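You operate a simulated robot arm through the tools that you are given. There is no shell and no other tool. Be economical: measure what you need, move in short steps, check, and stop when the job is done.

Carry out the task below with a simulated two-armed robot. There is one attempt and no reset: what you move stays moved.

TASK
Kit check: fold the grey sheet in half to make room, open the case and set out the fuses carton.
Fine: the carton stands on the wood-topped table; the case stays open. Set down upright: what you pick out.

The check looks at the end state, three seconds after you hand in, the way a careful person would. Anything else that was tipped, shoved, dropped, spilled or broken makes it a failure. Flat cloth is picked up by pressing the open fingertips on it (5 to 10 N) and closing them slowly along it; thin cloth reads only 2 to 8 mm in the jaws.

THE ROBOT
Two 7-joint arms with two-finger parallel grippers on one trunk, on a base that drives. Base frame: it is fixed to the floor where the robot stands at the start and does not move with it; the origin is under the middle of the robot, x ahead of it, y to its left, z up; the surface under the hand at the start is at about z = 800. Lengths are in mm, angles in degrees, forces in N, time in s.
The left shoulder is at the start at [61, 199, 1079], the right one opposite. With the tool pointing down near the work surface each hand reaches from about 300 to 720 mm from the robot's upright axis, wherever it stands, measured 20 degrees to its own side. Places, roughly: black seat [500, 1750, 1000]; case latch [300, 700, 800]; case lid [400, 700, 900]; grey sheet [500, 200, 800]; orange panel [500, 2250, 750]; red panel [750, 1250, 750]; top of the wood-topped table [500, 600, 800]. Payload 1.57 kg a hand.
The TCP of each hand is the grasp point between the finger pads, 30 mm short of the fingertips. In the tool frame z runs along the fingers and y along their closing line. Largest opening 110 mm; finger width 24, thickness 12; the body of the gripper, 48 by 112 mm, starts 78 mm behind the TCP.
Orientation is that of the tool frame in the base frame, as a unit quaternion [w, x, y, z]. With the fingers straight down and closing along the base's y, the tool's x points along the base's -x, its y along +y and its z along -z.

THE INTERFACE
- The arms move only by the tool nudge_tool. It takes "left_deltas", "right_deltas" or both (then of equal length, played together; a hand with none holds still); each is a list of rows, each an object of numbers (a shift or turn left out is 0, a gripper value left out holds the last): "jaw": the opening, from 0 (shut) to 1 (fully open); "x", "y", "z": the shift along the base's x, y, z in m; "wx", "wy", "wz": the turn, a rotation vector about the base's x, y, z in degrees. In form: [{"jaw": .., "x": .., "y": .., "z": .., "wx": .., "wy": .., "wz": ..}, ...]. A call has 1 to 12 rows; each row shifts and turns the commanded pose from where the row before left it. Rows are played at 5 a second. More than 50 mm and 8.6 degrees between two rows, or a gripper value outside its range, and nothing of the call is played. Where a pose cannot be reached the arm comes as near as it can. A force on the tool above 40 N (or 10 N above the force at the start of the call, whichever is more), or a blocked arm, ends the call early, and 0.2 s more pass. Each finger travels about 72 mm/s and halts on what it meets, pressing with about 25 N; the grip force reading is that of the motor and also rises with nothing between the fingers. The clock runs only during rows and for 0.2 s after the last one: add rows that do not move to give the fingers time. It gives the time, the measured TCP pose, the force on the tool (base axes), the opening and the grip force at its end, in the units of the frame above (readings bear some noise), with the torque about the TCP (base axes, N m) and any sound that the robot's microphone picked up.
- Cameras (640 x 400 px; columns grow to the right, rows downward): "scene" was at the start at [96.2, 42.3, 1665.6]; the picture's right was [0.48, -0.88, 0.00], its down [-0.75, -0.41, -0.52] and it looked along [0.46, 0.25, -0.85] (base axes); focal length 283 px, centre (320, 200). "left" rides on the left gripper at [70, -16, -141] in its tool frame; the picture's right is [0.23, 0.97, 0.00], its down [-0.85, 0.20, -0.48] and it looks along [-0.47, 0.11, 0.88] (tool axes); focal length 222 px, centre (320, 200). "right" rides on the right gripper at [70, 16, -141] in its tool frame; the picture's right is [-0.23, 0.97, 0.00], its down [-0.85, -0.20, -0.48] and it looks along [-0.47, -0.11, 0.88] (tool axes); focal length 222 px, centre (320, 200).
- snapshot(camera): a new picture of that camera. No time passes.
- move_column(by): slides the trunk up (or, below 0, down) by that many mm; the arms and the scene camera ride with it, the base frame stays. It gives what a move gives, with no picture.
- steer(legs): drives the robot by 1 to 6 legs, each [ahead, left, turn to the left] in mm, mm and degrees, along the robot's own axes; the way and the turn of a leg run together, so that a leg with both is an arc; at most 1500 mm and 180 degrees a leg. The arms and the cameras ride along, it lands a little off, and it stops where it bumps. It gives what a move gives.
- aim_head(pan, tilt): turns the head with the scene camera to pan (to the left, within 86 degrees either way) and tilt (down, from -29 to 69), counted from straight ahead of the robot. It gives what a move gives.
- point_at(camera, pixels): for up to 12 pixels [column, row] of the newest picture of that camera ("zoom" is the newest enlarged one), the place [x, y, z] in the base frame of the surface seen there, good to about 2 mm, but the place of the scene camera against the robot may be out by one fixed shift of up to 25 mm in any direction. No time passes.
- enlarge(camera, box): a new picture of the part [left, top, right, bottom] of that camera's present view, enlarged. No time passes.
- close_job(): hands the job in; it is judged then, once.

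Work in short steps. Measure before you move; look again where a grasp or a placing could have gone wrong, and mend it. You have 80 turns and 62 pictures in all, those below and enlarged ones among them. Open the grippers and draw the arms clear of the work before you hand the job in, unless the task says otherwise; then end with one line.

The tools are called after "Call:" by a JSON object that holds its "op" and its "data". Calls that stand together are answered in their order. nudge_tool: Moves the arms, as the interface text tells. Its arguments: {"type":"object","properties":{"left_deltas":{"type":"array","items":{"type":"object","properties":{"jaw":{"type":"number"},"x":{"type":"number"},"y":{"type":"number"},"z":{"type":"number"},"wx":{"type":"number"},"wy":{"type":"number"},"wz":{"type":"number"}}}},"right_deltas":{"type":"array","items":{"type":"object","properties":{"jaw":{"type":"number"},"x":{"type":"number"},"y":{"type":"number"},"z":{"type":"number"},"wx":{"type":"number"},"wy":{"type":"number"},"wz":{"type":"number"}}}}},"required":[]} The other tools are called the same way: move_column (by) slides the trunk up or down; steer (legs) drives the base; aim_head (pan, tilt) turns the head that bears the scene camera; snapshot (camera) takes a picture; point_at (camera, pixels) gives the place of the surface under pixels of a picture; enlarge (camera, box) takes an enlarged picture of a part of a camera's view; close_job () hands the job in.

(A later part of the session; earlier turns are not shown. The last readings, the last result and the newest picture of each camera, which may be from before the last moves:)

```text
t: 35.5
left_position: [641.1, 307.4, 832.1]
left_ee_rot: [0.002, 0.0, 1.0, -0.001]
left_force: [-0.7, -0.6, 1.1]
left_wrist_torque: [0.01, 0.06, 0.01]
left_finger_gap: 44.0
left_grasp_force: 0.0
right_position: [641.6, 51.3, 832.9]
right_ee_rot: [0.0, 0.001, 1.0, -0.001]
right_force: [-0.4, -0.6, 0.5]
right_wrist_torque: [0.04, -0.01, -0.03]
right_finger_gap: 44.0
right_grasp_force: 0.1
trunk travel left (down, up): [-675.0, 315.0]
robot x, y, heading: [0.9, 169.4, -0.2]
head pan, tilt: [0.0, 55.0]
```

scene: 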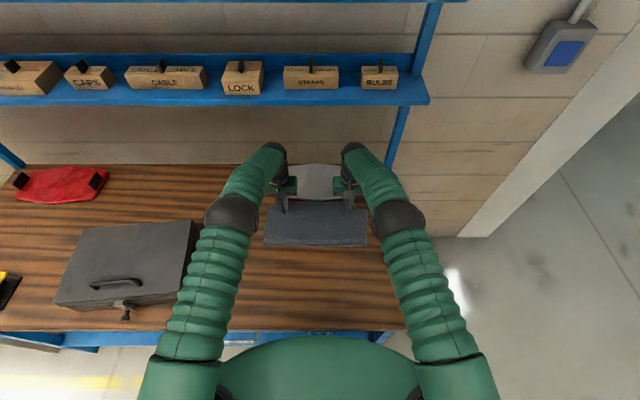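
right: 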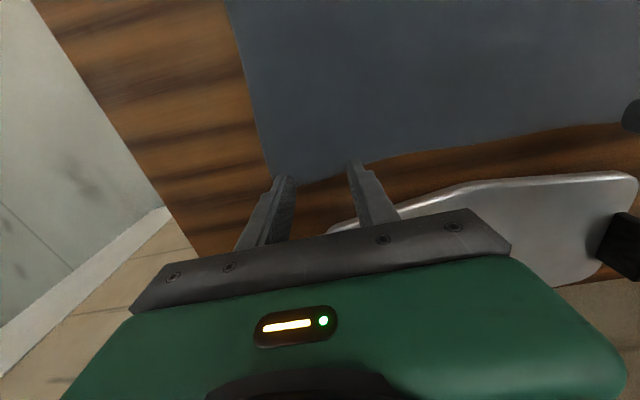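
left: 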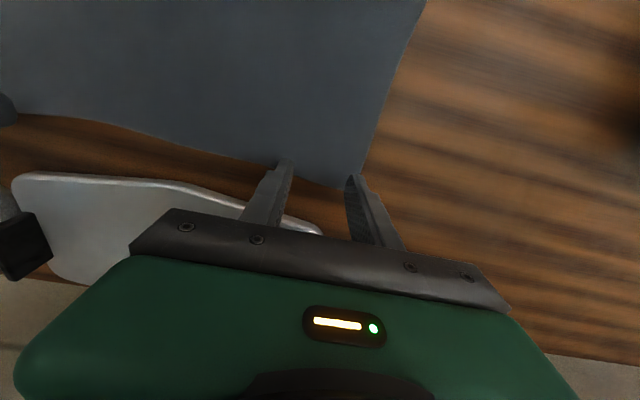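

No contact yet; small steps further.

Call:
{"op": "nudge_tool", "data": {"left_deltas": [{"z": -0.0007}, {}], "right_deltas": [{"z": -0.0007}, {}]}}

Call:
{"op": "nudge_tool", "data": {"left_deltas": [{"z": -0.0004}, {}], "right_deltas": [{"z": -0.0004}, {}]}}

```text
t: 36.1
left_position: [640.9, 308.2, 831.7]
left_ee_rot: [0.003, 0.0, 1.0, 0.0]
left_force: [0.9, -0.8, 3.7]
left_wrist_torque: [0.09, -0.01, -0.05]
left_finger_gap: 43.9
left_grasp_force: 0.0
right_position: [639.9, 50.7, 831.8]
right_ee_rot: [0.002, 0.001, 1.0, -0.001]
right_force: [0.9, 0.6, 3.2]
right_wrist_torque: [0.07, -0.03, -0.01]
right_finger_gap: 44.2
right_grasp_force: 0.1
trunk travel left (down, up): [-675.0, 315.0]
robot x, y, heading: [0.0, 169.4, 0.1]
head pan, tilt: [0.0, 55.0]
```

```text
t: 36.7
left_position: [642.0, 307.7, 831.9]
left_ee_rot: [0.002, 0.001, 1.0, -0.001]
left_force: [1.5, 0.7, 6.4]
left_wrist_torque: [0.14, -0.06, -0.06]
left_finger_gap: 44.1
left_grasp_force: 0.1
right_position: [640.8, 51.1, 830.7]
right_ee_rot: [0.002, 0.001, 1.0, -0.001]
right_force: [2.0, 0.0, 4.7]
right_wrist_torque: [0.04, -0.05, -0.01]
right_finger_gap: 44.2
right_grasp_force: 0.1
trunk travel left (down, up): [-675.0, 315.0]
robot x, y, heading: [2.4, 168.8, -0.3]
head pan, tilt: [0.0, 55.0]
```

Contact on both (6 and 5 N). A bit more press, then close slowly.

Call:
{"op": "nudge_tool", "data": {"left_deltas": [{"z": -0.0003}, {"jaw": 0.36}, {"jaw": 0.32}, {"jaw": 0.28}, {"jaw": 0.24}, {"jaw": 0.2}, {"jaw": 0.16}, {"jaw": 0.12}, {"jaw": 0.08}, {"jaw": 0.04}, {"jaw": 0.0}, {}], "right_deltas": [{"z": -0.0006}, {"jaw": 0.36}, {"jaw": 0.32}, {"jaw": 0.28}, {"jaw": 0.24}, {"jaw": 0.2}, {"jaw": 0.16}, {"jaw": 0.12}, {"jaw": 0.08}, {"jaw": 0.04}, {"jaw": 0.0}, {}]}}

```text
t: 39.3
left_position: [639.1, 307.9, 831.1]
left_ee_rot: [0.003, 0.0, 1.0, 0.0]
left_force: [-0.7, 1.4, 5.2]
left_wrist_torque: [0.04, -0.01, 0.01]
left_finger_gap: 0.3
left_grasp_force: 21.2
right_position: [639.8, 50.2, 831.2]
right_ee_rot: [0.002, 0.001, 1.0, 0.0]
right_force: [-0.2, 0.1, 12.1]
right_wrist_torque: [0.04, -0.07, -0.01]
right_finger_gap: 2.4
right_grasp_force: 23.3
trunk travel left (down, up): [-675.0, 315.0]
robot x, y, heading: [-1.9, 170.7, -0.5]
head pan, tilt: [0.0, 55.0]
```

Right caught (2.4 mm), left missed. Left reopens and presses harder (~12 N).

Call:
{"op": "nudge_tool", "data": {"left_deltas": [{"z": 0.003}, {"jaw": 0.4}, {}, {"z": -0.0015}, {"z": -0.0015}, {"z": -0.0006}, {}], "right_deltas": [{"z": 0.001}, {}, {}, {}, {}, {}, {}]}}

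```text
t: 40.9
left_position: [642.1, 308.1, 830.8]
left_ee_rot: [0.003, 0.0, 1.0, -0.001]
left_force: [-1.1, -0.1, 10.2]
left_wrist_torque: [-0.23, 0.07, -0.07]
left_finger_gap: 43.5
left_grasp_force: 0.1
right_position: [639.4, 49.8, 831.9]
right_ee_rot: [0.002, 0.001, 1.0, -0.001]
right_force: [0.9, 0.6, 1.2]
right_wrist_torque: [0.01, 0.01, -0.03]
right_finger_gap: 2.3
right_grasp_force: 24.1
trunk travel left (down, up): [-675.0, 315.0]
robot x, y, heading: [-0.4, 170.0, -0.2]
head pan, tilt: [0.0, 55.0]
```

Left presses with 10 N; a hair more and close slowly.

Call:
{"op": "nudge_tool", "data": {"left_deltas": [{"z": -0.0003}, {"jaw": 0.36}, {"jaw": 0.32}, {"jaw": 0.28}, {"jaw": 0.24}, {"jaw": 0.2}, {"jaw": 0.16}, {"jaw": 0.12}, {"jaw": 0.08}, {"jaw": 0.04}, {"jaw": 0.0}, {}]}}

```text
t: 43.5
left_position: [639.7, 304.7, 830.4]
left_ee_rot: [0.004, 0.0, 1.0, -0.001]
left_force: [0.6, -21.1, 19.0]
left_wrist_torque: [-0.77, 0.11, 0.1]
left_finger_gap: 3.4
left_grasp_force: 23.8
right_position: [638.9, 49.0, 832.5]
right_ee_rot: [0.003, 0.001, 1.0, 0.001]
right_force: [1.2, 16.7, -0.4]
right_wrist_torque: [0.53, -0.02, -0.17]
right_finger_gap: 2.6
right_grasp_force: 23.8
trunk travel left (down, up): [-675.0, 315.0]
robot x, y, heading: [0.9, 168.2, 0.2]
head pan, tilt: [0.0, 55.0]
```

Both corners are held; I relax the tension 4 mm each, then lift along an arc while pitching the wrists (fingers toward +x).

Call:
{"op": "nudge_tool", "data": {"left_deltas": [{"y": -0.004}, {"x": -0.005, "z": 0.019, "wy": -3.33}, {"x": -0.005, "z": 0.019, "wy": -3.33}, {"x": -0.005, "z": 0.019, "wy": -3.33}, {"x": -0.0113, "z": 0.016, "wy": -3.33}, {"x": -0.0113, "z": 0.016, "wy": -3.33}, {"x": -0.0113, "z": 0.016, "wy": -3.33}, {"x": -0.0163, "z": 0.0117, "wy": -3.33}, {"x": -0.0163, "z": 0.0117, "wy": -3.33}, {"x": -0.0163, "z": 0.0117, "wy": -3.33}, {}], "right_deltas": [{"y": 0.004}, {"x": -0.005, "z": 0.019, "wy": -3.33}, {"x": -0.005, "z": 0.019, "wy": -3.33}, {"x": -0.005, "z": 0.019, "wy": -3.33}, {"x": -0.0113, "z": 0.016, "wy": -3.33}, {"x": -0.0113, "z": 0.016, "wy": -3.33}, {"x": -0.0113, "z": 0.016, "wy": -3.33}, {"x": -0.0163, "z": 0.0117, "wy": -3.33}, {"x": -0.0163, "z": 0.0117, "wy": -3.33}, {"x": -0.0163, "z": 0.0117, "wy": -3.33}, {}]}}

Call:
{"op": "enlarge", "data": {"camera": "scene", "box": [220, 150, 420, 340]}}

```text
t: 45.9
left_position: [543.1, 303.8, 969.4]
left_ee_rot: [0.261, 0.001, 0.965, -0.001]
left_force: [0.0, -6.8, 0.1]
left_wrist_torque: [-0.13, 0.0, -0.07]
left_finger_gap: 2.9
left_grasp_force: 24.0
right_position: [543.1, 54.5, 972.1]
right_ee_rot: [0.259, 0.001, 0.966, -0.001]
right_force: [0.5, 6.3, 0.2]
right_wrist_torque: [0.19, 0.01, 0.05]
right_finger_gap: 2.6
right_grasp_force: 23.8
trunk travel left (down, up): [-675.0, 315.0]
robot x, y, heading: [2.6, 172.1, -0.2]
head pan, tilt: [0.0, 55.0]
```

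```text
2.11 times, centred on (320, 245) of scene
```

zoom: 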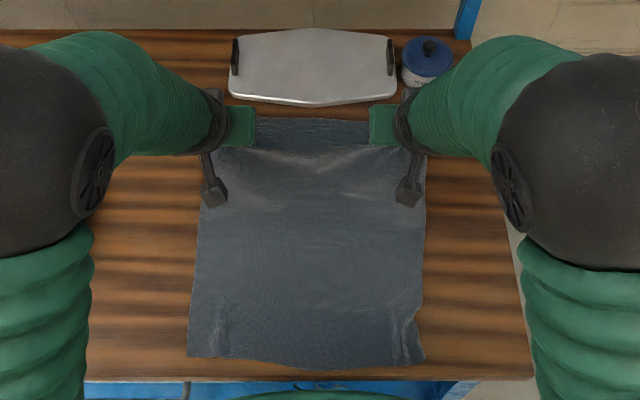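

Wrists are pitched 30° correctly and hem is held. I drive the base back 174 mm to carry the edge over.

Call:
{"op": "steer", "data": {"legs": [[-174, 0, 0]]}}

Call:
{"op": "enlarge", "data": {"camera": "scene", "box": [200, 110, 440, 300]}}

```text
t: 47.4
left_position: [371.7, 303.1, 968.1]
left_ee_rot: [0.259, 0.001, 0.966, -0.001]
left_force: [0.0, -6.5, 0.0]
left_wrist_torque: [-0.19, 0.01, -0.05]
left_finger_gap: 3.2
left_grasp_force: 24.0
right_position: [372.6, 53.9, 971.3]
right_ee_rot: [0.259, 0.003, 0.966, 0.0]
right_force: [-0.6, 6.3, 0.2]
right_wrist_torque: [0.19, 0.03, 0.02]
right_finger_gap: 2.5
right_grasp_force: 23.7
trunk travel left (down, up): [-675.0, 315.0]
robot x, y, heading: [-173.4, 173.7, 0.2]
head pan, tilt: [0.0, 55.0]
```

```text
2.11 times, centred on (320, 205) of scene
```

zoom: 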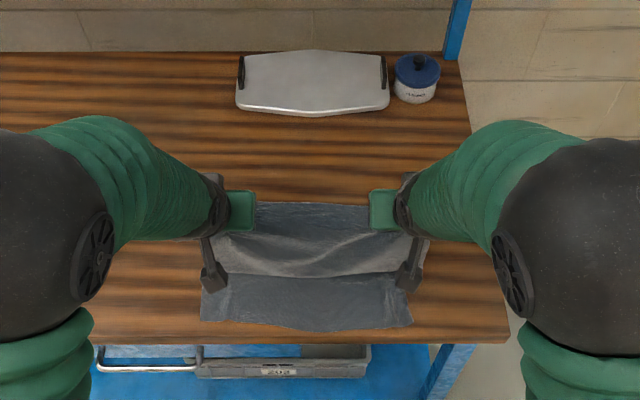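

The sheet is passing over. Next I pitch the wrists to 70° and continue down to TCP (292, 869).

Call:
{"op": "nudge_tool", "data": {"left_deltas": [{"x": -0.001, "z": -0.001, "wy": -6.5}, {"x": -0.001, "z": -0.001, "wy": -6.5}, {"x": -0.001, "z": -0.001, "wy": -6.5}, {"x": -0.001, "z": -0.001, "wy": -6.5}, {"x": -0.0153, "z": -0.0133, "wy": -2.33}, {"x": -0.0153, "z": -0.0133, "wy": -2.33}, {"x": -0.0153, "z": -0.0133, "wy": -2.33}, {"x": -0.01, "z": -0.018, "wy": -2.33}, {"x": -0.01, "z": -0.018, "wy": -2.33}, {"x": -0.01, "z": -0.018, "wy": -2.33}, {}], "right_deltas": [{"x": -0.001, "z": -0.0018, "wy": -6.5}, {"x": -0.001, "z": -0.0018, "wy": -6.5}, {"x": -0.001, "z": -0.0018, "wy": -6.5}, {"x": -0.001, "z": -0.0018, "wy": -6.5}, {"x": -0.0153, "z": -0.0133, "wy": -2.33}, {"x": -0.0153, "z": -0.0133, "wy": -2.33}, {"x": -0.0153, "z": -0.0133, "wy": -2.33}, {"x": -0.01, "z": -0.018, "wy": -2.33}, {"x": -0.01, "z": -0.018, "wy": -2.33}, {"x": -0.01, "z": -0.018, "wy": -2.33}, {}]}}

Call:
{"op": "enlarge", "data": {"camera": "scene", "box": [200, 110, 440, 300]}}

```text
t: 49.8
left_position: [289.0, 303.2, 874.6]
left_ee_rot: [0.575, 0.001, 0.818, -0.001]
left_force: [2.2, -25.0, 1.4]
left_wrist_torque: [-0.36, -0.06, -0.7]
left_finger_gap: 3.5
left_grasp_force: 24.7
right_position: [296.8, 46.2, 882.5]
right_ee_rot: [0.583, 0.018, 0.812, -0.001]
right_force: [-0.6, 24.9, 0.2]
right_wrist_torque: [0.43, 0.03, 0.7]
right_finger_gap: 3.1
right_grasp_force: 24.2
trunk travel left (down, up): [-675.0, 315.0]
robot x, y, heading: [-173.9, 172.3, -0.0]
head pan, tilt: [0.0, 55.0]
```

```text
2.11 times, centred on (320, 205) of scene
```

zoom: 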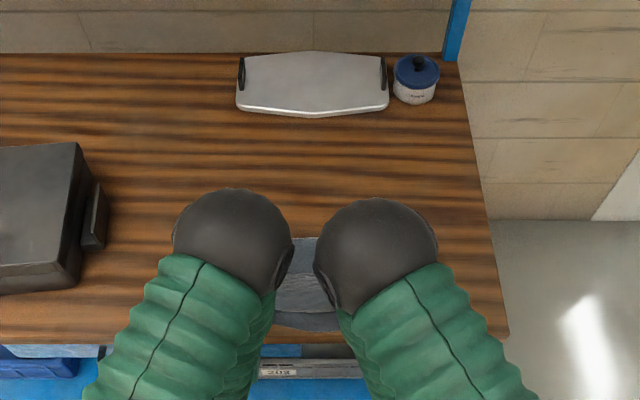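

Elbows are close together and the right hand deviates ~8 mm (25 N tension). I ease the pitch back 8°, relax inward and lower partly.

Call:
{"op": "nudge_tool", "data": {"left_deltas": [{"y": -0.003, "wy": 4}, {"y": -0.002, "wy": 4}, {"z": -0.01}, {"z": -0.008}, {}], "right_deltas": [{"y": 0.0, "wy": 4}, {"y": 0.0, "wy": 4}, {"z": -0.01}, {"z": -0.008}, {}]}}

Call:
{"op": "snapshot", "data": {"camera": "scene"}}

Call:
{"op": "snapshot", "data": {"camera": "right"}}

```text
t: 51.0
left_position: [288.5, 298.2, 855.7]
left_ee_rot: [0.517, 0.001, 0.856, -0.001]
left_force: [-1.3, -1.9, -1.3]
left_wrist_torque: [-0.02, 0.04, -0.04]
left_finger_gap: 2.8
left_grasp_force: 24.1
right_position: [286.7, 53.9, 853.6]
right_ee_rot: [0.516, 0.002, 0.856, 0.0]
right_force: [-0.4, 2.6, 0.2]
right_wrist_torque: [0.04, -0.02, 0.04]
right_finger_gap: 2.2
right_grasp_force: 23.8
trunk travel left (down, up): [-675.0, 315.0]
robot x, y, heading: [-172.1, 177.6, -0.1]
head pan, tilt: [0.0, 55.0]
```

```text
29 pictures are left
```

scene: 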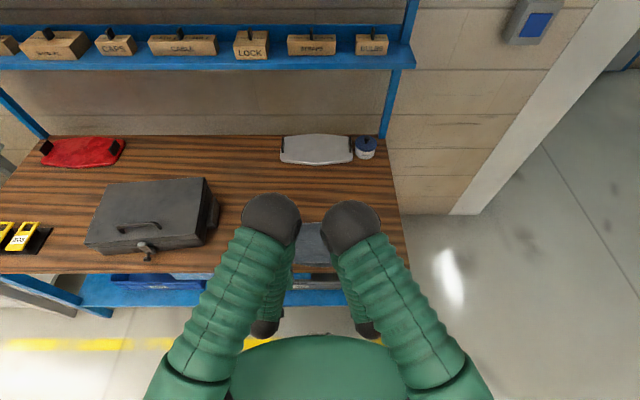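

```text
28 pictures are left
```

right: 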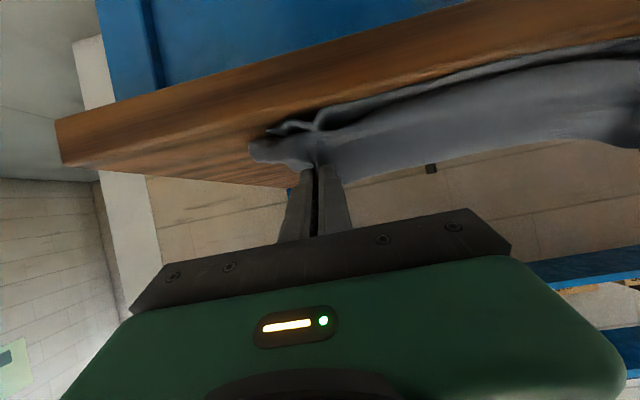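

Tracking is good again. I lower to near contact with 10 mm more toward me, then release.

Call:
{"op": "nudge_tool", "data": {"left_deltas": [{"x": -0.005, "z": -0.008}, {"x": -0.005, "z": -0.008}, {"z": -0.005}, {"z": -0.002}, {}], "right_deltas": [{"x": -0.004, "z": -0.008}, {"x": -0.004, "z": -0.008}, {"z": -0.005}, {"z": -0.001}, {}]}}

Call:
{"op": "snapshot", "data": {"camera": "left"}}

```text
t: 52.2
left_position: [279.2, 298.3, 831.4]
left_ee_rot: [0.518, 0.001, 0.855, -0.001]
left_force: [0.7, -1.0, 0.9]
left_wrist_torque: [0.01, -0.03, -0.03]
left_finger_gap: 2.6
left_grasp_force: 24.5
right_position: [279.7, 54.9, 831.4]
right_ee_rot: [0.517, 0.003, 0.856, 0.0]
right_force: [-0.1, 2.4, 0.4]
right_wrist_torque: [0.05, -0.01, 0.05]
right_finger_gap: 2.4
right_grasp_force: 23.7
trunk travel left (down, up): [-675.0, 315.0]
robot x, y, heading: [-171.9, 168.9, -0.2]
head pan, tilt: [0.0, 55.0]
```

```text
27 pictures are left
```

left: 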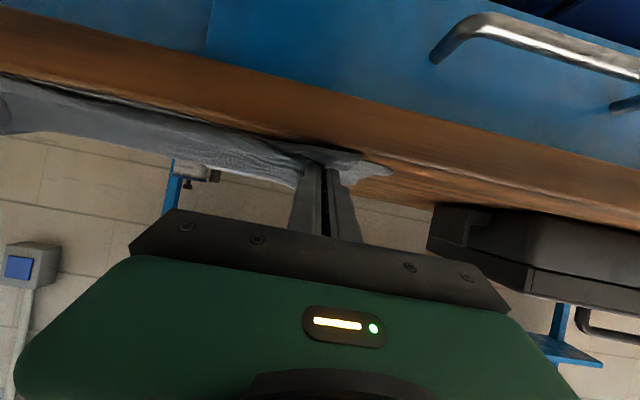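

The hem lies down near the front edge. I release, slip back along the fingers 40 mm, then drive back 120 mm.

Call:
{"op": "nudge_tool", "data": {"left_deltas": [{"jaw": 0.12}, {"jaw": 0.25}, {}, {"x": -0.012, "z": 0.006}, {"x": -0.018, "z": 0.012}, {"x": -0.01, "z": 0.015}], "right_deltas": [{"jaw": 0.12}, {"jaw": 0.25}, {}, {"x": -0.012, "z": 0.006}, {"x": -0.018, "z": 0.012}, {"x": -0.01, "z": 0.015}]}}

Call:
{"op": "steer", "data": {"legs": [[-140, 0, 0]]}}

Call:
{"op": "nudge_tool", "data": {"left_deltas": [{"z": 0.03, "wy": 7}, {"z": 0.03, "wy": 7, "y": 0.01}, {"z": 0.03, "wy": 7, "y": 0.01}, {"z": 0.03, "wy": 7, "y": 0.02}, {"z": 0.03, "wy": 7, "y": 0.03}, {"z": 0.03, "wy": 7, "y": 0.03}, {"z": 0.03, "wy": 7, "y": 0.03}, {"z": 0.03, "wy": 7, "y": 0.03}, {"wy": 6}, {}], "right_deltas": [{"z": 0.03, "wy": 7}, {"z": 0.03, "wy": 7, "y": -0.01}, {"z": 0.03, "wy": 7, "y": -0.01}, {"z": 0.03, "wy": 7, "y": -0.02}, {"z": 0.03, "wy": 7, "y": -0.03}, {"z": 0.03, "wy": 7, "y": -0.03}, {"z": 0.03, "wy": 7, "y": -0.03}, {"z": 0.03, "wy": 7, "y": -0.03}, {"wy": 6}, {}]}}

Call:
{"op": "snapshot", "data": {"camera": "scene"}}

```text
t: 53.6
left_position: [238.2, 298.7, 865.8]
left_ee_rot: [0.516, 0.002, 0.856, -0.001]
left_force: [-0.1, -0.1, -0.1]
left_wrist_torque: [0.02, -0.03, 0.0]
left_finger_gap: 27.5
left_grasp_force: 0.0
right_position: [241.0, 54.4, 865.0]
right_ee_rot: [0.517, 0.003, 0.856, 0.0]
right_force: [0.3, -0.1, -0.4]
right_wrist_torque: [0.02, -0.03, -0.02]
right_finger_gap: 27.4
right_grasp_force: 0.0
trunk travel left (down, up): [-675.0, 315.0]
robot x, y, heading: [-170.1, 166.5, -0.2]
head pan, tilt: [0.0, 55.0]
```

```text
t: 55.0
left_position: [97.3, 296.9, 864.4]
left_ee_rot: [0.517, 0.001, 0.856, 0.0]
left_force: [-0.2, -0.5, -0.1]
left_wrist_torque: [0.02, 0.0, -0.01]
left_finger_gap: 27.7
left_grasp_force: 0.0
right_position: [98.7, 53.6, 864.1]
right_ee_rot: [0.516, 0.002, 0.857, 0.0]
right_force: [-0.7, -0.7, -0.4]
right_wrist_torque: [0.02, -0.03, 0.0]
right_finger_gap: 27.3
right_grasp_force: 0.0
trunk travel left (down, up): [-675.0, 315.0]
robot x, y, heading: [-319.4, 170.2, -0.2]
head pan, tilt: [0.0, 55.0]
```

```text
t: 57.1
left_position: [134.9, 442.4, 1077.8]
left_ee_rot: [0.003, 0.001, 1.0, -0.001]
left_force: [0.2, -1.0, -0.1]
left_wrist_torque: [-0.02, -0.03, 0.01]
left_finger_gap: 27.6
left_grasp_force: 0.1
left hand out of reach, approached as far as the arm can: row 1, 2, 3
right_position: [129.2, -91.9, 1083.5]
right_ee_rot: [0.002, 0.001, 1.0, -0.001]
right_force: [1.0, 1.1, 0.2]
right_wrist_torque: [-0.03, -0.02, 0.01]
right_finger_gap: 27.3
right_grasp_force: 0.1
right hand out of reach, approached as far as the arm can: row 1, 2, 3
trunk travel left (down, up): [-675.0, 315.0]
robot x, y, heading: [-314.8, 170.1, 0.0]
head pan, tilt: [0.0, 55.0]
```

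```text
26 pictures are left
```

scene: 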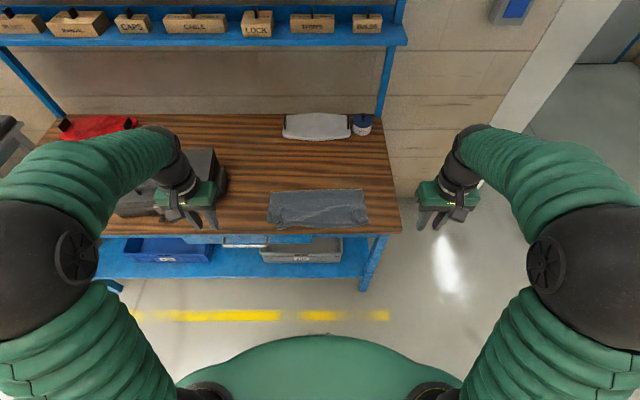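

Folded. I look closer at its edges.

Call:
{"op": "enlarge", "data": {"camera": "scene", "box": [250, 170, 390, 250]}}

Call:
{"op": "point_at", "data": {"camera": "zoom", "pixels": [[100, 95], [300, 90], [510, 95], [90, 230], [110, 255], [300, 240], [300, 262], [500, 230], [530, 240], [300, 170], [180, 175], [420, 170]]}}

```text
4.57 times, centred on (320, 210) of scene
```

zoom: 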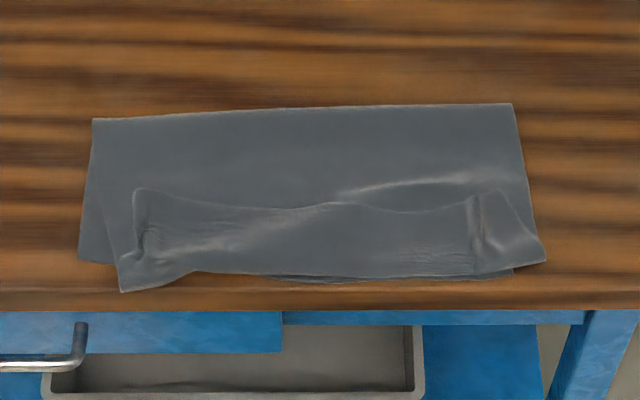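

```text
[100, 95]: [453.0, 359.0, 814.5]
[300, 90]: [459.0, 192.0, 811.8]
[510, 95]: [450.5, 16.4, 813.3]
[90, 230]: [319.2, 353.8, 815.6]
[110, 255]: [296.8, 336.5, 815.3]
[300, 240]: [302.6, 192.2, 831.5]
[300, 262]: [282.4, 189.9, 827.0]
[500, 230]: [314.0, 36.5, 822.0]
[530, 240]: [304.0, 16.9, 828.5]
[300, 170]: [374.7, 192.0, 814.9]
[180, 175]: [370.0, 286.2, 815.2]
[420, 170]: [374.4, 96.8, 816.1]
```

The fold is neat (x≈275–450, both layers aligned within ~15–20 mm). Now to the case: I drive left 430 mm and ahead 230 mm, and look.

Call:
{"op": "steer", "data": {"legs": [[0, 430, 0], [230, 0, 0]]}}

Call:
{"op": "aim_head", "data": {"pan": 12, "tilt": 55}}

Call:
{"op": "snapshot", "data": {"camera": "scene"}}

```text
t: 61.1
left_position: [363.1, 871.8, 1078.2]
left_ee_rot: [0.003, 0.003, 1.0, -0.002]
left_force: [0.1, 0.6, 1.0]
left_wrist_torque: [-0.01, 0.03, 0.0]
left_finger_gap: 27.3
left_grasp_force: 0.1
right_position: [355.6, 339.6, 1083.7]
right_ee_rot: [0.004, 0.004, 1.0, -0.002]
right_force: [-0.6, -0.1, -0.6]
right_wrist_torque: [0.0, -0.01, 0.05]
right_finger_gap: 27.6
right_grasp_force: 0.0
trunk travel left (down, up): [-675.0, 315.0]
robot x, y, heading: [-84.3, 601.2, -0.4]
head pan, tilt: [0.0, 55.0]
```

```text
t: 61.8
left_position: [365.0, 870.7, 1077.5]
left_ee_rot: [0.003, 0.002, 1.0, -0.001]
left_force: [-0.5, 0.3, -0.4]
left_wrist_torque: [0.0, -0.02, -0.03]
left_finger_gap: 27.5
left_grasp_force: 0.1
right_position: [359.2, 338.6, 1083.0]
right_ee_rot: [0.001, 0.003, 1.0, -0.001]
right_force: [0.3, 0.3, 0.1]
right_wrist_torque: [-0.01, 0.02, -0.01]
right_finger_gap: 27.4
right_grasp_force: 0.0
trunk travel left (down, up): [-675.0, 315.0]
robot x, y, heading: [-82.7, 598.1, -0.2]
head pan, tilt: [12.0, 55.0]
```

```text
24 pictures are left
```

scene: 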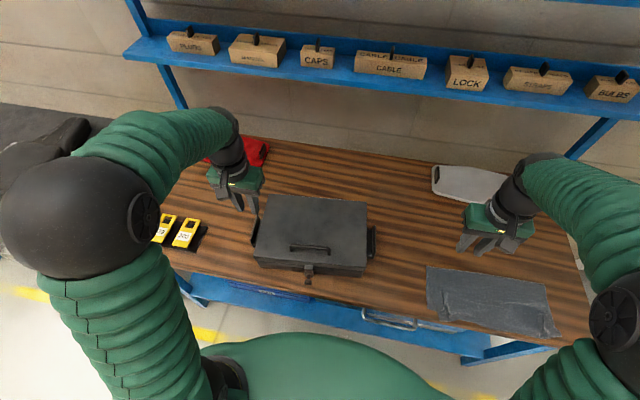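

I zoom in on the case and measure its edges and latch.

Call:
{"op": "enlarge", "data": {"camera": "scene", "box": [230, 180, 400, 300]}}

Call:
{"op": "point_at", "data": {"camera": "scene", "pixels": [[264, 197], [366, 204], [257, 254], [364, 268], [293, 249], [328, 254], [308, 269], [308, 281], [371, 240], [258, 230], [310, 225]]}}

```text
3.33 times, centred on (315, 240) of scene
```

zoom: 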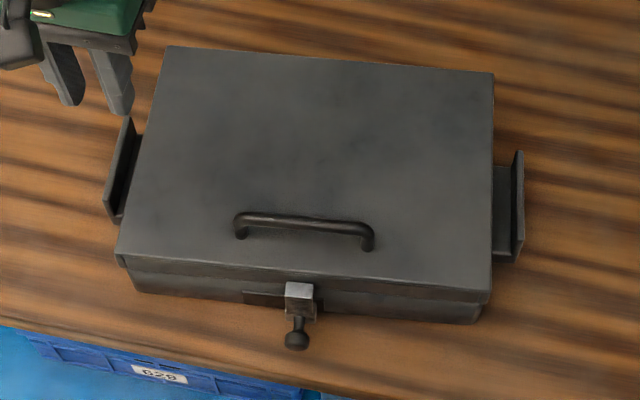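

```text
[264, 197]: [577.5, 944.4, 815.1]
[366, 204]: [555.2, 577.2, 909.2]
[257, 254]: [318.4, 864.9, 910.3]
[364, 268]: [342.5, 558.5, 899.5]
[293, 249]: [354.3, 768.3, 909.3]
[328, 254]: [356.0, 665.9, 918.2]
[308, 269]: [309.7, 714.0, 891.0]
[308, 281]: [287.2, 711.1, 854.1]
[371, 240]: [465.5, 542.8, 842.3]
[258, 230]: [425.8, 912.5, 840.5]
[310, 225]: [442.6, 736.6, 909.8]
```

The latch is a silver piece with a knob at about (287, 711, 840). I back up 120 mm and bring the left hand, pitched 45°, before it to look closely.

Call:
{"op": "steer", "data": {"legs": [[-120, 0, 0]]}}

Call:
{"op": "nudge_tool", "data": {"left_deltas": [{"y": -0.04, "x": -0.01, "wy": -7.5}, {"y": -0.04, "x": -0.01, "wy": -7.5}, {"y": -0.04, "x": -0.01, "wy": -7.5}, {"y": -0.04, "x": -0.006, "wy": -7.5}, {"z": -0.04, "wy": -7.5}, {"z": -0.04, "wy": -7.5}, {"z": -0.04}, {"z": -0.04}, {}]}}

Call:
{"op": "snapshot", "data": {"camera": "left"}}

```text
t: 63.1
left_position: [246.7, 869.6, 1077.4]
left_ee_rot: [0.003, 0.001, 1.0, 0.0]
left_force: [-0.5, -0.1, 0.3]
left_wrist_torque: [-0.02, 0.0, 0.01]
left_finger_gap: 27.5
left_grasp_force: 0.1
right_position: [239.2, 337.7, 1082.2]
right_ee_rot: [0.002, 0.004, 1.0, -0.001]
right_force: [-0.9, 0.3, -0.8]
right_wrist_torque: [0.01, 0.01, -0.02]
right_finger_gap: 27.4
right_grasp_force: 0.1
trunk travel left (down, up): [-675.0, 315.0]
robot x, y, heading: [-204.9, 599.0, -0.4]
head pan, tilt: [12.0, 55.0]
```

```text
t: 65.1
left_position: [244.0, 695.3, 932.2]
left_ee_rot: [0.366, 0.0, 0.931, 0.012]
left_force: [0.7, 0.5, -0.2]
left_wrist_torque: [0.03, 0.07, 0.03]
left_finger_gap: 27.6
left_grasp_force: 0.1
left hand out of reach, approached as far as the arm can: row 5, 6
right_position: [235.5, 336.7, 1084.4]
right_ee_rot: [0.003, 0.003, 1.0, 0.0]
right_force: [-0.3, 0.8, 0.0]
right_wrist_torque: [0.03, 0.0, -0.01]
right_finger_gap: 27.5
right_grasp_force: 0.1
trunk travel left (down, up): [-675.0, 315.0]
robot x, y, heading: [-200.7, 598.6, -0.4]
head pan, tilt: [12.0, 55.0]
```

```text
22 pictures are left
```

left: 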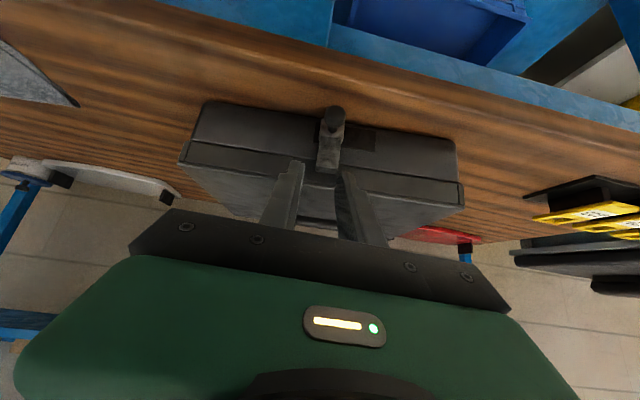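

Call:
{"op": "enlarge", "data": {"camera": "left", "box": [260, 85, 400, 200]}}

Call:
{"op": "point_at", "data": {"camera": "zoom", "pixels": [[340, 125], [330, 180], [320, 210], [310, 260], [310, 300], [300, 350], [320, 330], [450, 230], [350, 160]]}}

```text
3.48 times, centred on (330, 142) of left
```

zoom: 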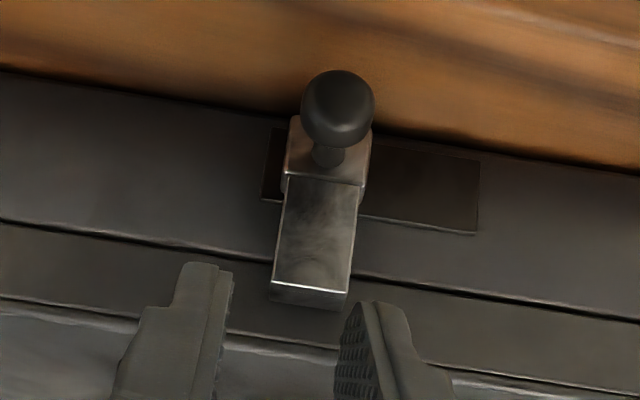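

```text
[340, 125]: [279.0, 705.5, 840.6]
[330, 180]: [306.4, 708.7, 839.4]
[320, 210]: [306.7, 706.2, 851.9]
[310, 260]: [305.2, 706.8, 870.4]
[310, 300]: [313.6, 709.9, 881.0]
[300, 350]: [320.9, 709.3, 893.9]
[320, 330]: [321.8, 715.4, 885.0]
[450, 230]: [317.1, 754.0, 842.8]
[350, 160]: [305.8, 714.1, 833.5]
```

It is a sliding bolt: the silver slider sits at y≈707 in a track running to y≈757. I'll grip the knob from above (at 279, 706, 840) and slide it +y. First I turn the hand vertical above it.

Call:
{"op": "nudge_tool", "data": {"left_deltas": [{"jaw": 0.4, "wy": 7.2, "z": 0.01}, {"wy": 7.2, "z": 0.01}, {"wy": 7.2}, {"wy": 7.2, "x": 0.01}, {"wy": 7.2, "x": 0.01}, {"wy": 7.2, "x": 0.01}, {"y": 0.01}, {}]}}

```text
t: 66.9
left_position: [274.0, 706.1, 952.9]
left_ee_rot: [-0.004, 0.005, 1.0, 0.01]
left_force: [1.3, 0.0, -0.5]
left_wrist_torque: [0.02, 0.0, 0.01]
left_finger_gap: 44.0
left_grasp_force: 0.0
right_position: [235.3, 336.9, 1083.0]
right_ee_rot: [0.003, 0.004, 1.0, -0.001]
right_force: [0.6, -0.6, -0.2]
right_wrist_torque: [0.01, -0.01, -0.03]
right_finger_gap: 27.6
right_grasp_force: 0.2
trunk travel left (down, up): [-675.0, 315.0]
robot x, y, heading: [-202.6, 597.1, -0.7]
head pan, tilt: [12.0, 55.0]
```

I descend to z≈840 around the knob and close.

Call:
{"op": "nudge_tool", "data": {"left_deltas": [{"x": 0.005, "z": -0.03}, {"z": -0.03}, {"z": -0.03}, {"z": -0.023}, {}, {"jaw": 0.2}, {"jaw": 0.1}, {"jaw": 0.05}, {"jaw": 0.0}, {}]}}

```text
t: 69.1
left_position: [279.9, 706.6, 840.1]
left_ee_rot: [-0.003, 0.004, 1.0, 0.011]
left_force: [-1.6, 0.5, 0.2]
left_wrist_torque: [-0.01, 0.05, -0.05]
left_finger_gap: 20.4
left_grasp_force: 25.2
right_position: [235.1, 337.5, 1082.8]
right_ee_rot: [0.003, 0.003, 1.0, -0.001]
right_force: [-0.2, -0.5, 0.7]
right_wrist_torque: [0.02, -0.03, -0.01]
right_finger_gap: 27.4
right_grasp_force: 0.0
trunk travel left (down, up): [-675.0, 315.0]
robot x, y, heading: [-209.5, 597.6, -0.4]
head pan, tilt: [12.0, 55.0]
```

Knob held (20 mm). I slide it +y in small steps.

Call:
{"op": "nudge_tool", "data": {"left_deltas": [{"y": 0.005}, {"y": 0.005}, {"y": 0.005}, {"y": 0.005}, {"y": 0.005}, {"y": 0.005}, {"y": 0.005}, {}]}}

Call:
{"op": "snapshot", "data": {"camera": "scene"}}

```text
t: 70.9
left_position: [279.3, 739.0, 840.4]
left_ee_rot: [-0.001, 0.005, 1.0, 0.012]
left_force: [-3.2, -5.3, 0.0]
left_wrist_torque: [-0.03, -0.14, -0.09]
left_finger_gap: 20.2
left_grasp_force: 24.7
right_position: [236.1, 334.4, 1081.8]
right_ee_rot: [0.003, 0.003, 1.0, -0.001]
right_force: [0.1, -0.2, -0.3]
right_wrist_torque: [-0.01, 0.02, 0.01]
right_finger_gap: 27.5
right_grasp_force: 0.1
trunk travel left (down, up): [-675.0, 315.0]
robot x, y, heading: [-206.5, 600.4, -0.2]
head pan, tilt: [12.0, 55.0]
```

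```text
20 pictures are left
```

scene: 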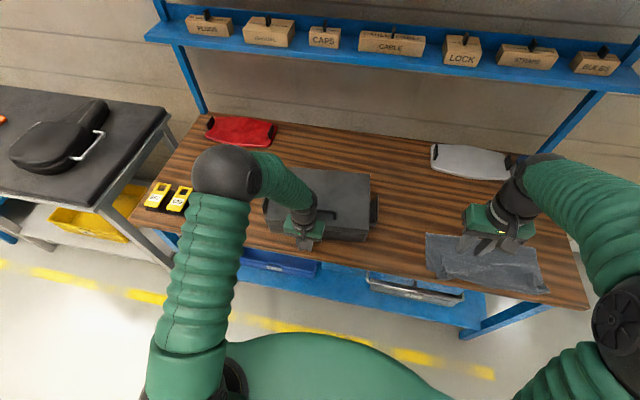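

Slid 33 mm with 5 N; I push on until it stops.

Call:
{"op": "nudge_tool", "data": {"left_deltas": [{"y": 0.003}, {"y": 0.003}, {}]}}

```text
t: 71.7
left_position: [280.2, 746.2, 839.9]
left_ee_rot: [-0.001, 0.004, 1.0, 0.011]
left_force: [2.0, -6.6, 1.6]
left_wrist_torque: [-0.08, -0.2, -0.12]
left_finger_gap: 20.3
left_grasp_force: 24.6
right_position: [235.9, 336.3, 1083.2]
right_ee_rot: [0.003, 0.004, 1.0, 0.0]
right_force: [-0.5, -0.4, 0.1]
right_wrist_torque: [-0.01, 0.0, -0.03]
right_finger_gap: 27.3
right_grasp_force: 0.0
trunk travel left (down, up): [-675.0, 315.0]
robot x, y, heading: [-205.5, 601.2, -0.1]
head pan, tilt: [12.0, 55.0]
```

Still sliding; a little further.

Call:
{"op": "nudge_tool", "data": {"left_deltas": [{"y": 0.003}, {"y": 0.003}, {"y": 0.002}, {}]}}

```text
t: 72.7
left_position: [278.9, 752.7, 840.0]
left_ee_rot: [-0.003, 0.004, 1.0, 0.013]
left_force: [1.9, -10.1, 7.3]
left_wrist_torque: [-0.13, -0.03, -0.08]
left_finger_gap: 20.5
left_grasp_force: 24.3
right_position: [234.8, 334.8, 1083.3]
right_ee_rot: [0.003, 0.004, 1.0, 0.0]
right_force: [-0.1, -0.3, 0.6]
right_wrist_torque: [0.02, -0.01, 0.02]
right_finger_gap: 27.5
right_grasp_force: 0.0
trunk travel left (down, up): [-675.0, 315.0]
robot x, y, heading: [-208.2, 600.3, -0.1]
head pan, tilt: [12.0, 55.0]
```

Force now rises (10 N). I release, lift straight up and look.

Call:
{"op": "nudge_tool", "data": {"left_deltas": [{"jaw": 0.4}, {}, {"z": 0.03}, {"z": 0.04}, {"z": 0.04}, {"z": 0.04, "x": -0.01}, {"z": 0.03, "y": 0.03}, {"y": 0.05}]}}

Call:
{"op": "enlarge", "data": {"camera": "scene", "box": [240, 160, 400, 260]}}

```text
t: 74.5
left_position: [271.3, 837.3, 1020.2]
left_ee_rot: [-0.003, 0.005, 1.0, 0.01]
left_force: [0.1, -0.6, -0.9]
left_wrist_torque: [-0.01, 0.02, 0.01]
left_finger_gap: 43.9
left_grasp_force: 0.0
right_position: [236.5, 340.6, 1083.4]
right_ee_rot: [0.003, 0.003, 1.0, -0.002]
right_force: [-0.4, 0.5, -0.7]
right_wrist_torque: [-0.02, 0.0, -0.02]
right_finger_gap: 27.7
right_grasp_force: 0.0
trunk travel left (down, up): [-675.0, 315.0]
robot x, y, heading: [-205.2, 598.1, -0.4]
head pan, tilt: [12.0, 55.0]
```

```text
4.00 times, centred on (320, 210) of scene
```

zoom: 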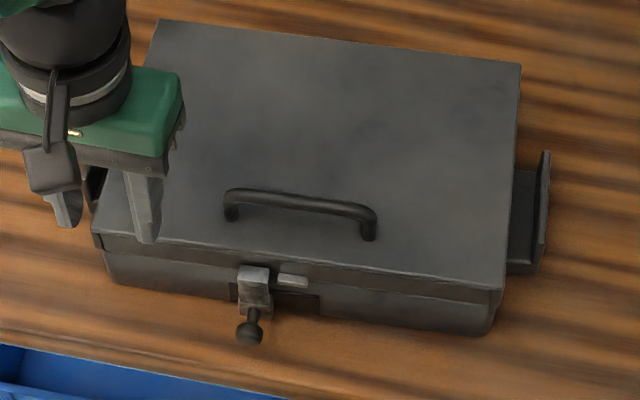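

The slider is now fully left with the keeper freed. I drive ahead 140 mm and turn the left hand 90° about z over the handle so it can grip the bar.

Call:
{"op": "steer", "data": {"legs": [[140, 0, 0]]}}

Call:
{"op": "nudge_tool", "data": {"left_deltas": [{"wz": 8.2, "x": -0.006, "y": -0.011}, {"wz": 8.2, "x": -0.005, "y": -0.011}, {"wz": 8.2, "x": -0.005, "y": -0.011}, {"wz": 8.2, "x": -0.005, "y": -0.011}, {"wz": 8.2, "x": -0.005, "y": -0.011}, {"wz": 8.2, "x": -0.005, "y": -0.011}, {"wz": 8.2, "x": -0.005, "y": -0.011}, {"wz": 8.2, "x": -0.005, "y": -0.011}, {"wz": 8.2, "x": -0.005, "y": -0.011}, {"wz": 8.2, "x": -0.005, "y": -0.011}, {"wz": 8.0, "x": -0.005, "y": -0.009}, {}]}}

Call:
{"op": "snapshot", "data": {"camera": "left"}}

```text
t: 75.8
left_position: [408.0, 832.9, 1021.9]
left_ee_rot: [-0.003, 0.005, 1.0, 0.011]
left_force: [0.4, 0.7, 0.3]
left_wrist_torque: [0.03, 0.03, -0.05]
left_finger_gap: 43.9
left_grasp_force: 0.1
right_position: [373.6, 335.4, 1084.7]
right_ee_rot: [0.003, 0.004, 1.0, 0.0]
right_force: [0.5, 0.6, 0.0]
right_wrist_torque: [-0.01, 0.0, 0.02]
right_finger_gap: 27.4
right_grasp_force: 0.1
trunk travel left (down, up): [-675.0, 315.0]
robot x, y, heading: [-66.2, 596.7, -0.4]
head pan, tilt: [12.0, 55.0]
```

```text
t: 78.4
left_position: [353.5, 715.0, 1020.4]
left_ee_rot: [-0.01, -0.705, 0.709, 0.007]
left_force: [-0.5, 0.2, 0.7]
left_wrist_torque: [0.02, 0.0, -0.01]
left_finger_gap: 44.2
left_grasp_force: 0.1
right_position: [373.8, 335.1, 1081.9]
right_ee_rot: [0.003, 0.004, 1.0, -0.001]
right_force: [0.3, -0.6, 0.0]
right_wrist_torque: [-0.01, 0.01, -0.01]
right_finger_gap: 27.2
right_grasp_force: 0.1
trunk travel left (down, up): [-675.0, 315.0]
robot x, y, heading: [-65.4, 598.7, -0.5]
head pan, tilt: [12.0, 55.0]
```

```text
18 pictures are left
```

left: 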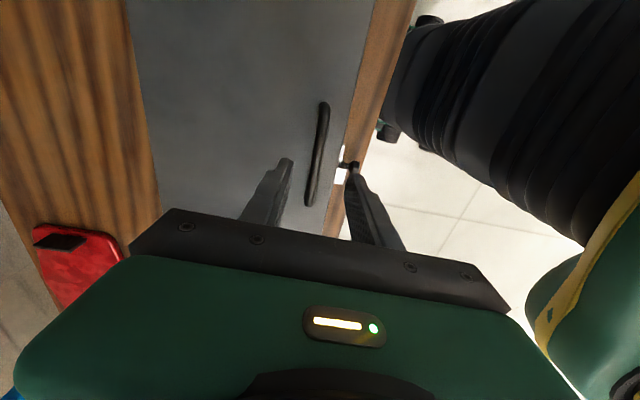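

The rotation worked. I measure the handle bar and lid around it.

Call:
{"op": "point_at", "data": {"camera": "left", "pixels": [[324, 106], [321, 130], [318, 155], [314, 180], [309, 202], [300, 150], [345, 110], [150, 130], [290, 200], [358, 60]]}}

```text
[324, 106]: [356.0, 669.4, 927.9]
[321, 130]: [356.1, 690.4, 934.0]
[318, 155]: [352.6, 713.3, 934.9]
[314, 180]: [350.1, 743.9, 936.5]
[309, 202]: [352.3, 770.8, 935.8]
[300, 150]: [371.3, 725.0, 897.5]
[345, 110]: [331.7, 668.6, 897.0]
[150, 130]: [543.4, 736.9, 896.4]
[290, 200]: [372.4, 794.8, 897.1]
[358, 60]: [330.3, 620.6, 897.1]
```

Bar is at x≈354, top z≈935, lid top 897. I descend to z 933 and close on it.

Call:
{"op": "nudge_tool", "data": {"left_deltas": [{"z": -0.03}, {"z": -0.03}, {"z": -0.02}, {"z": -0.007}, {}, {"jaw": 0.2}, {"jaw": 0.1}, {"jaw": 0.0}, {}, {}]}}

```text
t: 80.6
left_position: [354.5, 714.6, 934.2]
left_ee_rot: [-0.009, -0.705, 0.709, 0.007]
left_force: [4.0, 0.2, 0.8]
left_wrist_torque: [-0.1, -0.03, 0.66]
left_finger_gap: 12.4
left_grasp_force: 25.1
right_position: [376.0, 335.4, 1082.8]
right_ee_rot: [0.003, 0.004, 1.0, -0.002]
right_force: [0.9, -0.2, 0.5]
right_wrist_torque: [-0.02, -0.04, 0.01]
right_finger_gap: 27.4
right_grasp_force: 0.0
trunk travel left (down, up): [-675.0, 315.0]
robot x, y, heading: [-65.5, 599.6, -0.6]
head pan, tilt: [12.0, 55.0]
```

Bar gripped (12.4 mm). I raise the lid on an arc about the rear hinge (≈545, 872), first 25°.

Call:
{"op": "nudge_tool", "data": {"left_deltas": [{"x": 0.006, "z": 0.017, "wy": 2}, {"x": 0.007, "z": 0.016, "wy": 2}, {"x": 0.009, "z": 0.015, "wy": 2}, {"x": 0.01, "z": 0.0145, "wy": 2}, {"x": 0.011, "z": 0.0135, "wy": 2}, {}]}}

Call:
{"op": "snapshot", "data": {"camera": "scene"}}

```text
t: 82.0
left_position: [396.7, 716.3, 1009.9]
left_ee_rot: [-0.071, -0.701, 0.706, 0.068]
left_force: [-0.6, 4.2, -0.1]
left_wrist_torque: [0.42, 0.05, 0.56]
left_finger_gap: 12.5
left_grasp_force: 25.4
right_position: [375.4, 337.4, 1084.3]
right_ee_rot: [0.003, 0.005, 1.0, -0.002]
right_force: [0.0, -0.5, 0.0]
right_wrist_torque: [-0.01, 0.01, 0.0]
right_finger_gap: 27.7
right_grasp_force: 0.0
trunk travel left (down, up): [-675.0, 315.0]
robot x, y, heading: [-66.4, 596.5, -0.4]
head pan, tilt: [12.0, 55.0]
```

```text
17 pictures are left
```

scene: 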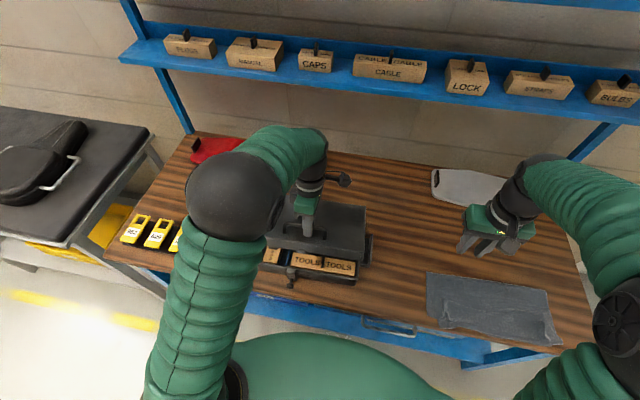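

The lid is opening with low force; cartons are visible inside. I continue to ~60°.

Call:
{"op": "nudge_tool", "data": {"left_deltas": [{"x": 0.012, "z": 0.0125, "wy": 2}, {"x": 0.013, "z": 0.011, "wy": 2}, {"x": 0.014, "z": 0.01, "wy": 2}, {"x": 0.015, "z": 0.009, "wy": 2}, {"x": 0.016, "z": 0.008, "wy": 2}, {"x": 0.0165, "z": 0.006}, {"x": 0.0165, "z": 0.0045}, {}]}}

```text
t: 83.8
left_position: [499.2, 716.6, 1072.3]
left_ee_rot: [-0.132, -0.692, 0.698, 0.128]
left_force: [-1.8, 3.4, 4.8]
left_wrist_torque: [0.32, -0.04, 0.54]
left_finger_gap: 12.0
left_grasp_force: 24.4
right_position: [374.6, 336.4, 1083.2]
right_ee_rot: [0.004, 0.005, 1.0, -0.001]
right_force: [0.6, 0.2, 0.3]
right_wrist_torque: [0.02, -0.01, -0.03]
right_finger_gap: 27.4
right_grasp_force: 0.1
trunk travel left (down, up): [-675.0, 315.0]
robot x, y, heading: [-64.4, 601.8, -0.2]
head pan, tilt: [12.0, 55.0]
```

Geometry matches. I add 10° with the arm, then drive ahead 60 mm to bring the lid near vertical.

Call:
{"op": "nudge_tool", "data": {"left_deltas": [{"x": 0.0175, "z": 0.003}, {"x": 0.0175, "z": 0.001}, {}]}}

Call:
{"op": "steer", "data": {"legs": [[60, 0, 0]]}}

Call:
{"op": "snapshot", "data": {"camera": "scene"}}

```text
t: 84.6
left_position: [516.5, 712.9, 1074.7]
left_ee_rot: [-0.132, -0.692, 0.698, 0.128]
left_force: [-1.0, -1.1, 8.7]
left_wrist_torque: [-0.41, 0.07, 0.76]
left_finger_gap: 11.7
left_grasp_force: 25.2
left hand out of reach, approached as far as the arm can: row 2
right_position: [373.2, 336.1, 1083.9]
right_ee_rot: [0.004, 0.004, 1.0, -0.001]
right_force: [0.2, -0.3, 0.3]
right_wrist_torque: [0.01, 0.01, 0.02]
right_finger_gap: 27.7
right_grasp_force: 0.0
trunk travel left (down, up): [-675.0, 315.0]
robot x, y, heading: [-68.0, 595.2, -0.6]
head pan, tilt: [12.0, 55.0]
```

```text
t: 85.6
left_position: [574.6, 713.4, 1074.7]
left_ee_rot: [-0.132, -0.692, 0.698, 0.129]
left_force: [-1.9, -1.5, -0.2]
left_wrist_torque: [0.05, 0.02, 0.62]
left_finger_gap: 12.1
left_grasp_force: 24.9
right_position: [432.3, 335.1, 1083.6]
right_ee_rot: [0.005, 0.005, 1.0, -0.001]
right_force: [0.2, -0.8, -0.3]
right_wrist_torque: [0.01, 0.0, 0.02]
right_finger_gap: 27.5
right_grasp_force: 0.2
trunk travel left (down, up): [-675.0, 315.0]
robot x, y, heading: [-1.5, 596.8, -0.7]
head pan, tilt: [12.0, 55.0]
```

```text
16 pictures are left
```

scene: 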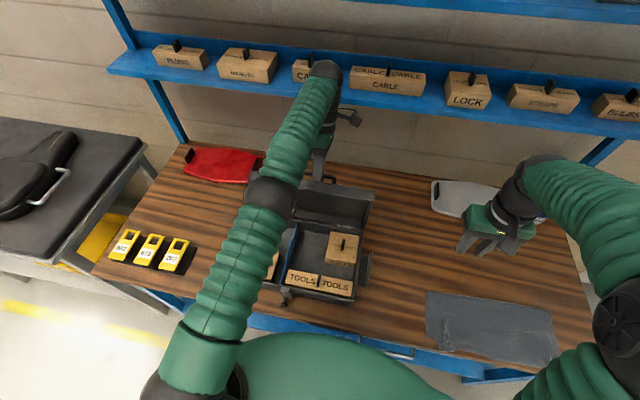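

Lid is about 82° open. I straighten the hand's tilt to regain reach, then push on past vertical.

Call:
{"op": "nudge_tool", "data": {"left_deltas": [{"wy": -5}, {"wy": -5}, {"wy": -5}, {"wy": -5}, {"x": 0.015, "z": -0.003}, {"x": 0.015, "z": -0.004}, {"x": 0.012, "z": -0.004}, {}]}}

```text
t: 87.4
left_position: [619.3, 711.3, 1064.4]
left_ee_rot: [-0.009, -0.704, 0.71, 0.006]
left_force: [2.8, -1.8, 6.8]
left_wrist_torque: [0.4, 0.03, 0.61]
left_finger_gap: 11.9
left_grasp_force: 24.9
right_position: [433.7, 335.4, 1083.5]
right_ee_rot: [0.004, 0.004, 1.0, -0.001]
right_force: [0.1, -1.2, -0.3]
right_wrist_torque: [0.01, 0.0, -0.04]
right_finger_gap: 27.4
right_grasp_force: 0.0
trunk travel left (down, up): [-675.0, 315.0]
robot x, y, heading: [-4.3, 597.2, -0.3]
head pan, tilt: [12.0, 55.0]
```

Past vertical (~95°), forces low. I go a bit further to feel for a stop.

Call:
{"op": "nudge_tool", "data": {"left_deltas": [{"x": 0.012, "z": -0.005}, {"x": 0.012, "z": -0.006}, {"x": 0.01, "z": -0.006}, {}]}}

Call:
{"op": "enlarge", "data": {"camera": "scene", "box": [230, 130, 420, 310]}}

```text
t: 88.4
left_position: [653.4, 713.1, 1047.5]
left_ee_rot: [-0.008, -0.705, 0.71, 0.006]
left_force: [11.0, -0.7, 18.2]
left_wrist_torque: [-0.17, -0.02, 0.56]
left_finger_gap: 11.6
left_grasp_force: 26.0
right_position: [433.2, 335.1, 1084.8]
right_ee_rot: [0.005, 0.005, 1.0, 0.0]
right_force: [-0.2, -0.7, -0.7]
right_wrist_torque: [-0.04, 0.03, -0.01]
right_finger_gap: 27.5
right_grasp_force: 0.1
trunk travel left (down, up): [-675.0, 315.0]
robot x, y, heading: [-3.5, 593.7, -0.4]
head pan, tilt: [12.0, 55.0]
```

```text
2.22 times, centred on (325, 220) of scene
```

zoom: 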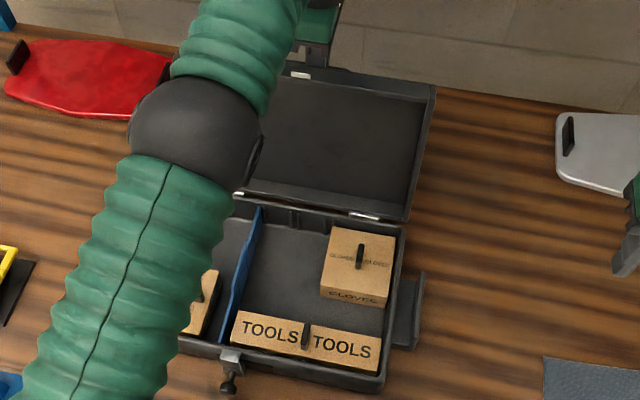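

The lid is ~105° back, clearly past vertical. I ease the force, open the fingers slightly and draw straight up.

Call:
{"op": "nudge_tool", "data": {"left_deltas": [{"z": 0.002, "x": -0.002}, {"jaw": 0.25}, {}, {"z": 0.02}, {"z": 0.025}, {"z": 0.025}, {"z": 0.03}, {"z": 0.03}, {}]}}

Call:
{"op": "enlarge", "data": {"camera": "scene", "box": [200, 100, 440, 310]}}

```text
t: 90.4
left_position: [632.3, 717.9, 1161.2]
left_ee_rot: [-0.01, -0.704, 0.71, 0.008]
left_force: [-0.3, 0.0, 1.4]
left_wrist_torque: [0.01, 0.0, 0.02]
left_finger_gap: 27.4
left_grasp_force: 0.1
left hand out of reach, approached as far as the arm can: row 6, 7, 8
right_position: [434.4, 336.1, 1083.2]
right_ee_rot: [0.004, 0.004, 1.0, -0.001]
right_force: [-0.1, -0.2, 1.2]
right_wrist_torque: [0.03, -0.03, -0.01]
right_finger_gap: 27.5
right_grasp_force: 0.1
trunk travel left (down, up): [-675.0, 315.0]
robot x, y, heading: [-5.0, 596.4, -0.5]
head pan, tilt: [12.0, 55.0]
```

```text
1.90 times, centred on (320, 205) of scene
```

zoom: 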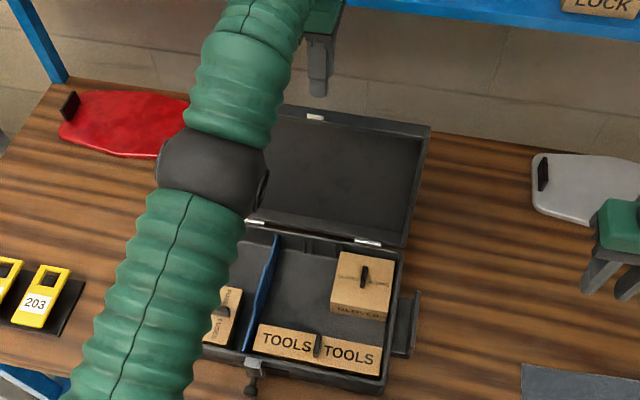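

The lid stays open. I draw the left hand back over it, then aside to see the left compartment.

Call:
{"op": "nudge_tool", "data": {"left_deltas": [{"x": -0.03, "z": 0.01}, {"x": -0.04, "z": 0.01}, {"x": -0.045}, {"x": -0.045}, {"x": -0.045}, {"x": -0.045}, {"y": 0.045}, {"y": 0.045}, {"y": 0.045}, {"y": 0.045}, {}]}}

Call:
{"op": "enlarge", "data": {"camera": "scene", "box": [230, 150, 400, 310]}}

```text
t: 92.8
left_position: [623.4, 901.1, 1160.3]
left_ee_rot: [-0.01, -0.704, 0.71, 0.006]
left_force: [0.3, -0.3, 0.1]
left_wrist_torque: [-0.01, 0.01, 0.0]
left_finger_gap: 27.5
left_grasp_force: 0.0
left hand out of reach, approached as far as the arm can: row 1, 2, 3, 4, 5, 6, 10
right_position: [433.6, 336.4, 1084.3]
right_ee_rot: [0.004, 0.004, 1.0, -0.001]
right_force: [-0.7, 0.6, 0.1]
right_wrist_torque: [0.01, 0.01, -0.02]
right_finger_gap: 27.4
right_grasp_force: 0.1
trunk travel left (down, up): [-675.0, 315.0]
robot x, y, heading: [-4.1, 597.2, -0.4]
head pan, tilt: [12.0, 55.0]
```

```text
2.50 times, centred on (315, 230) of scene
```

zoom: 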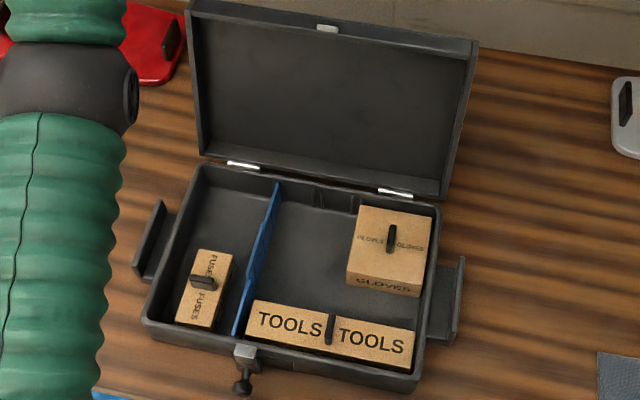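

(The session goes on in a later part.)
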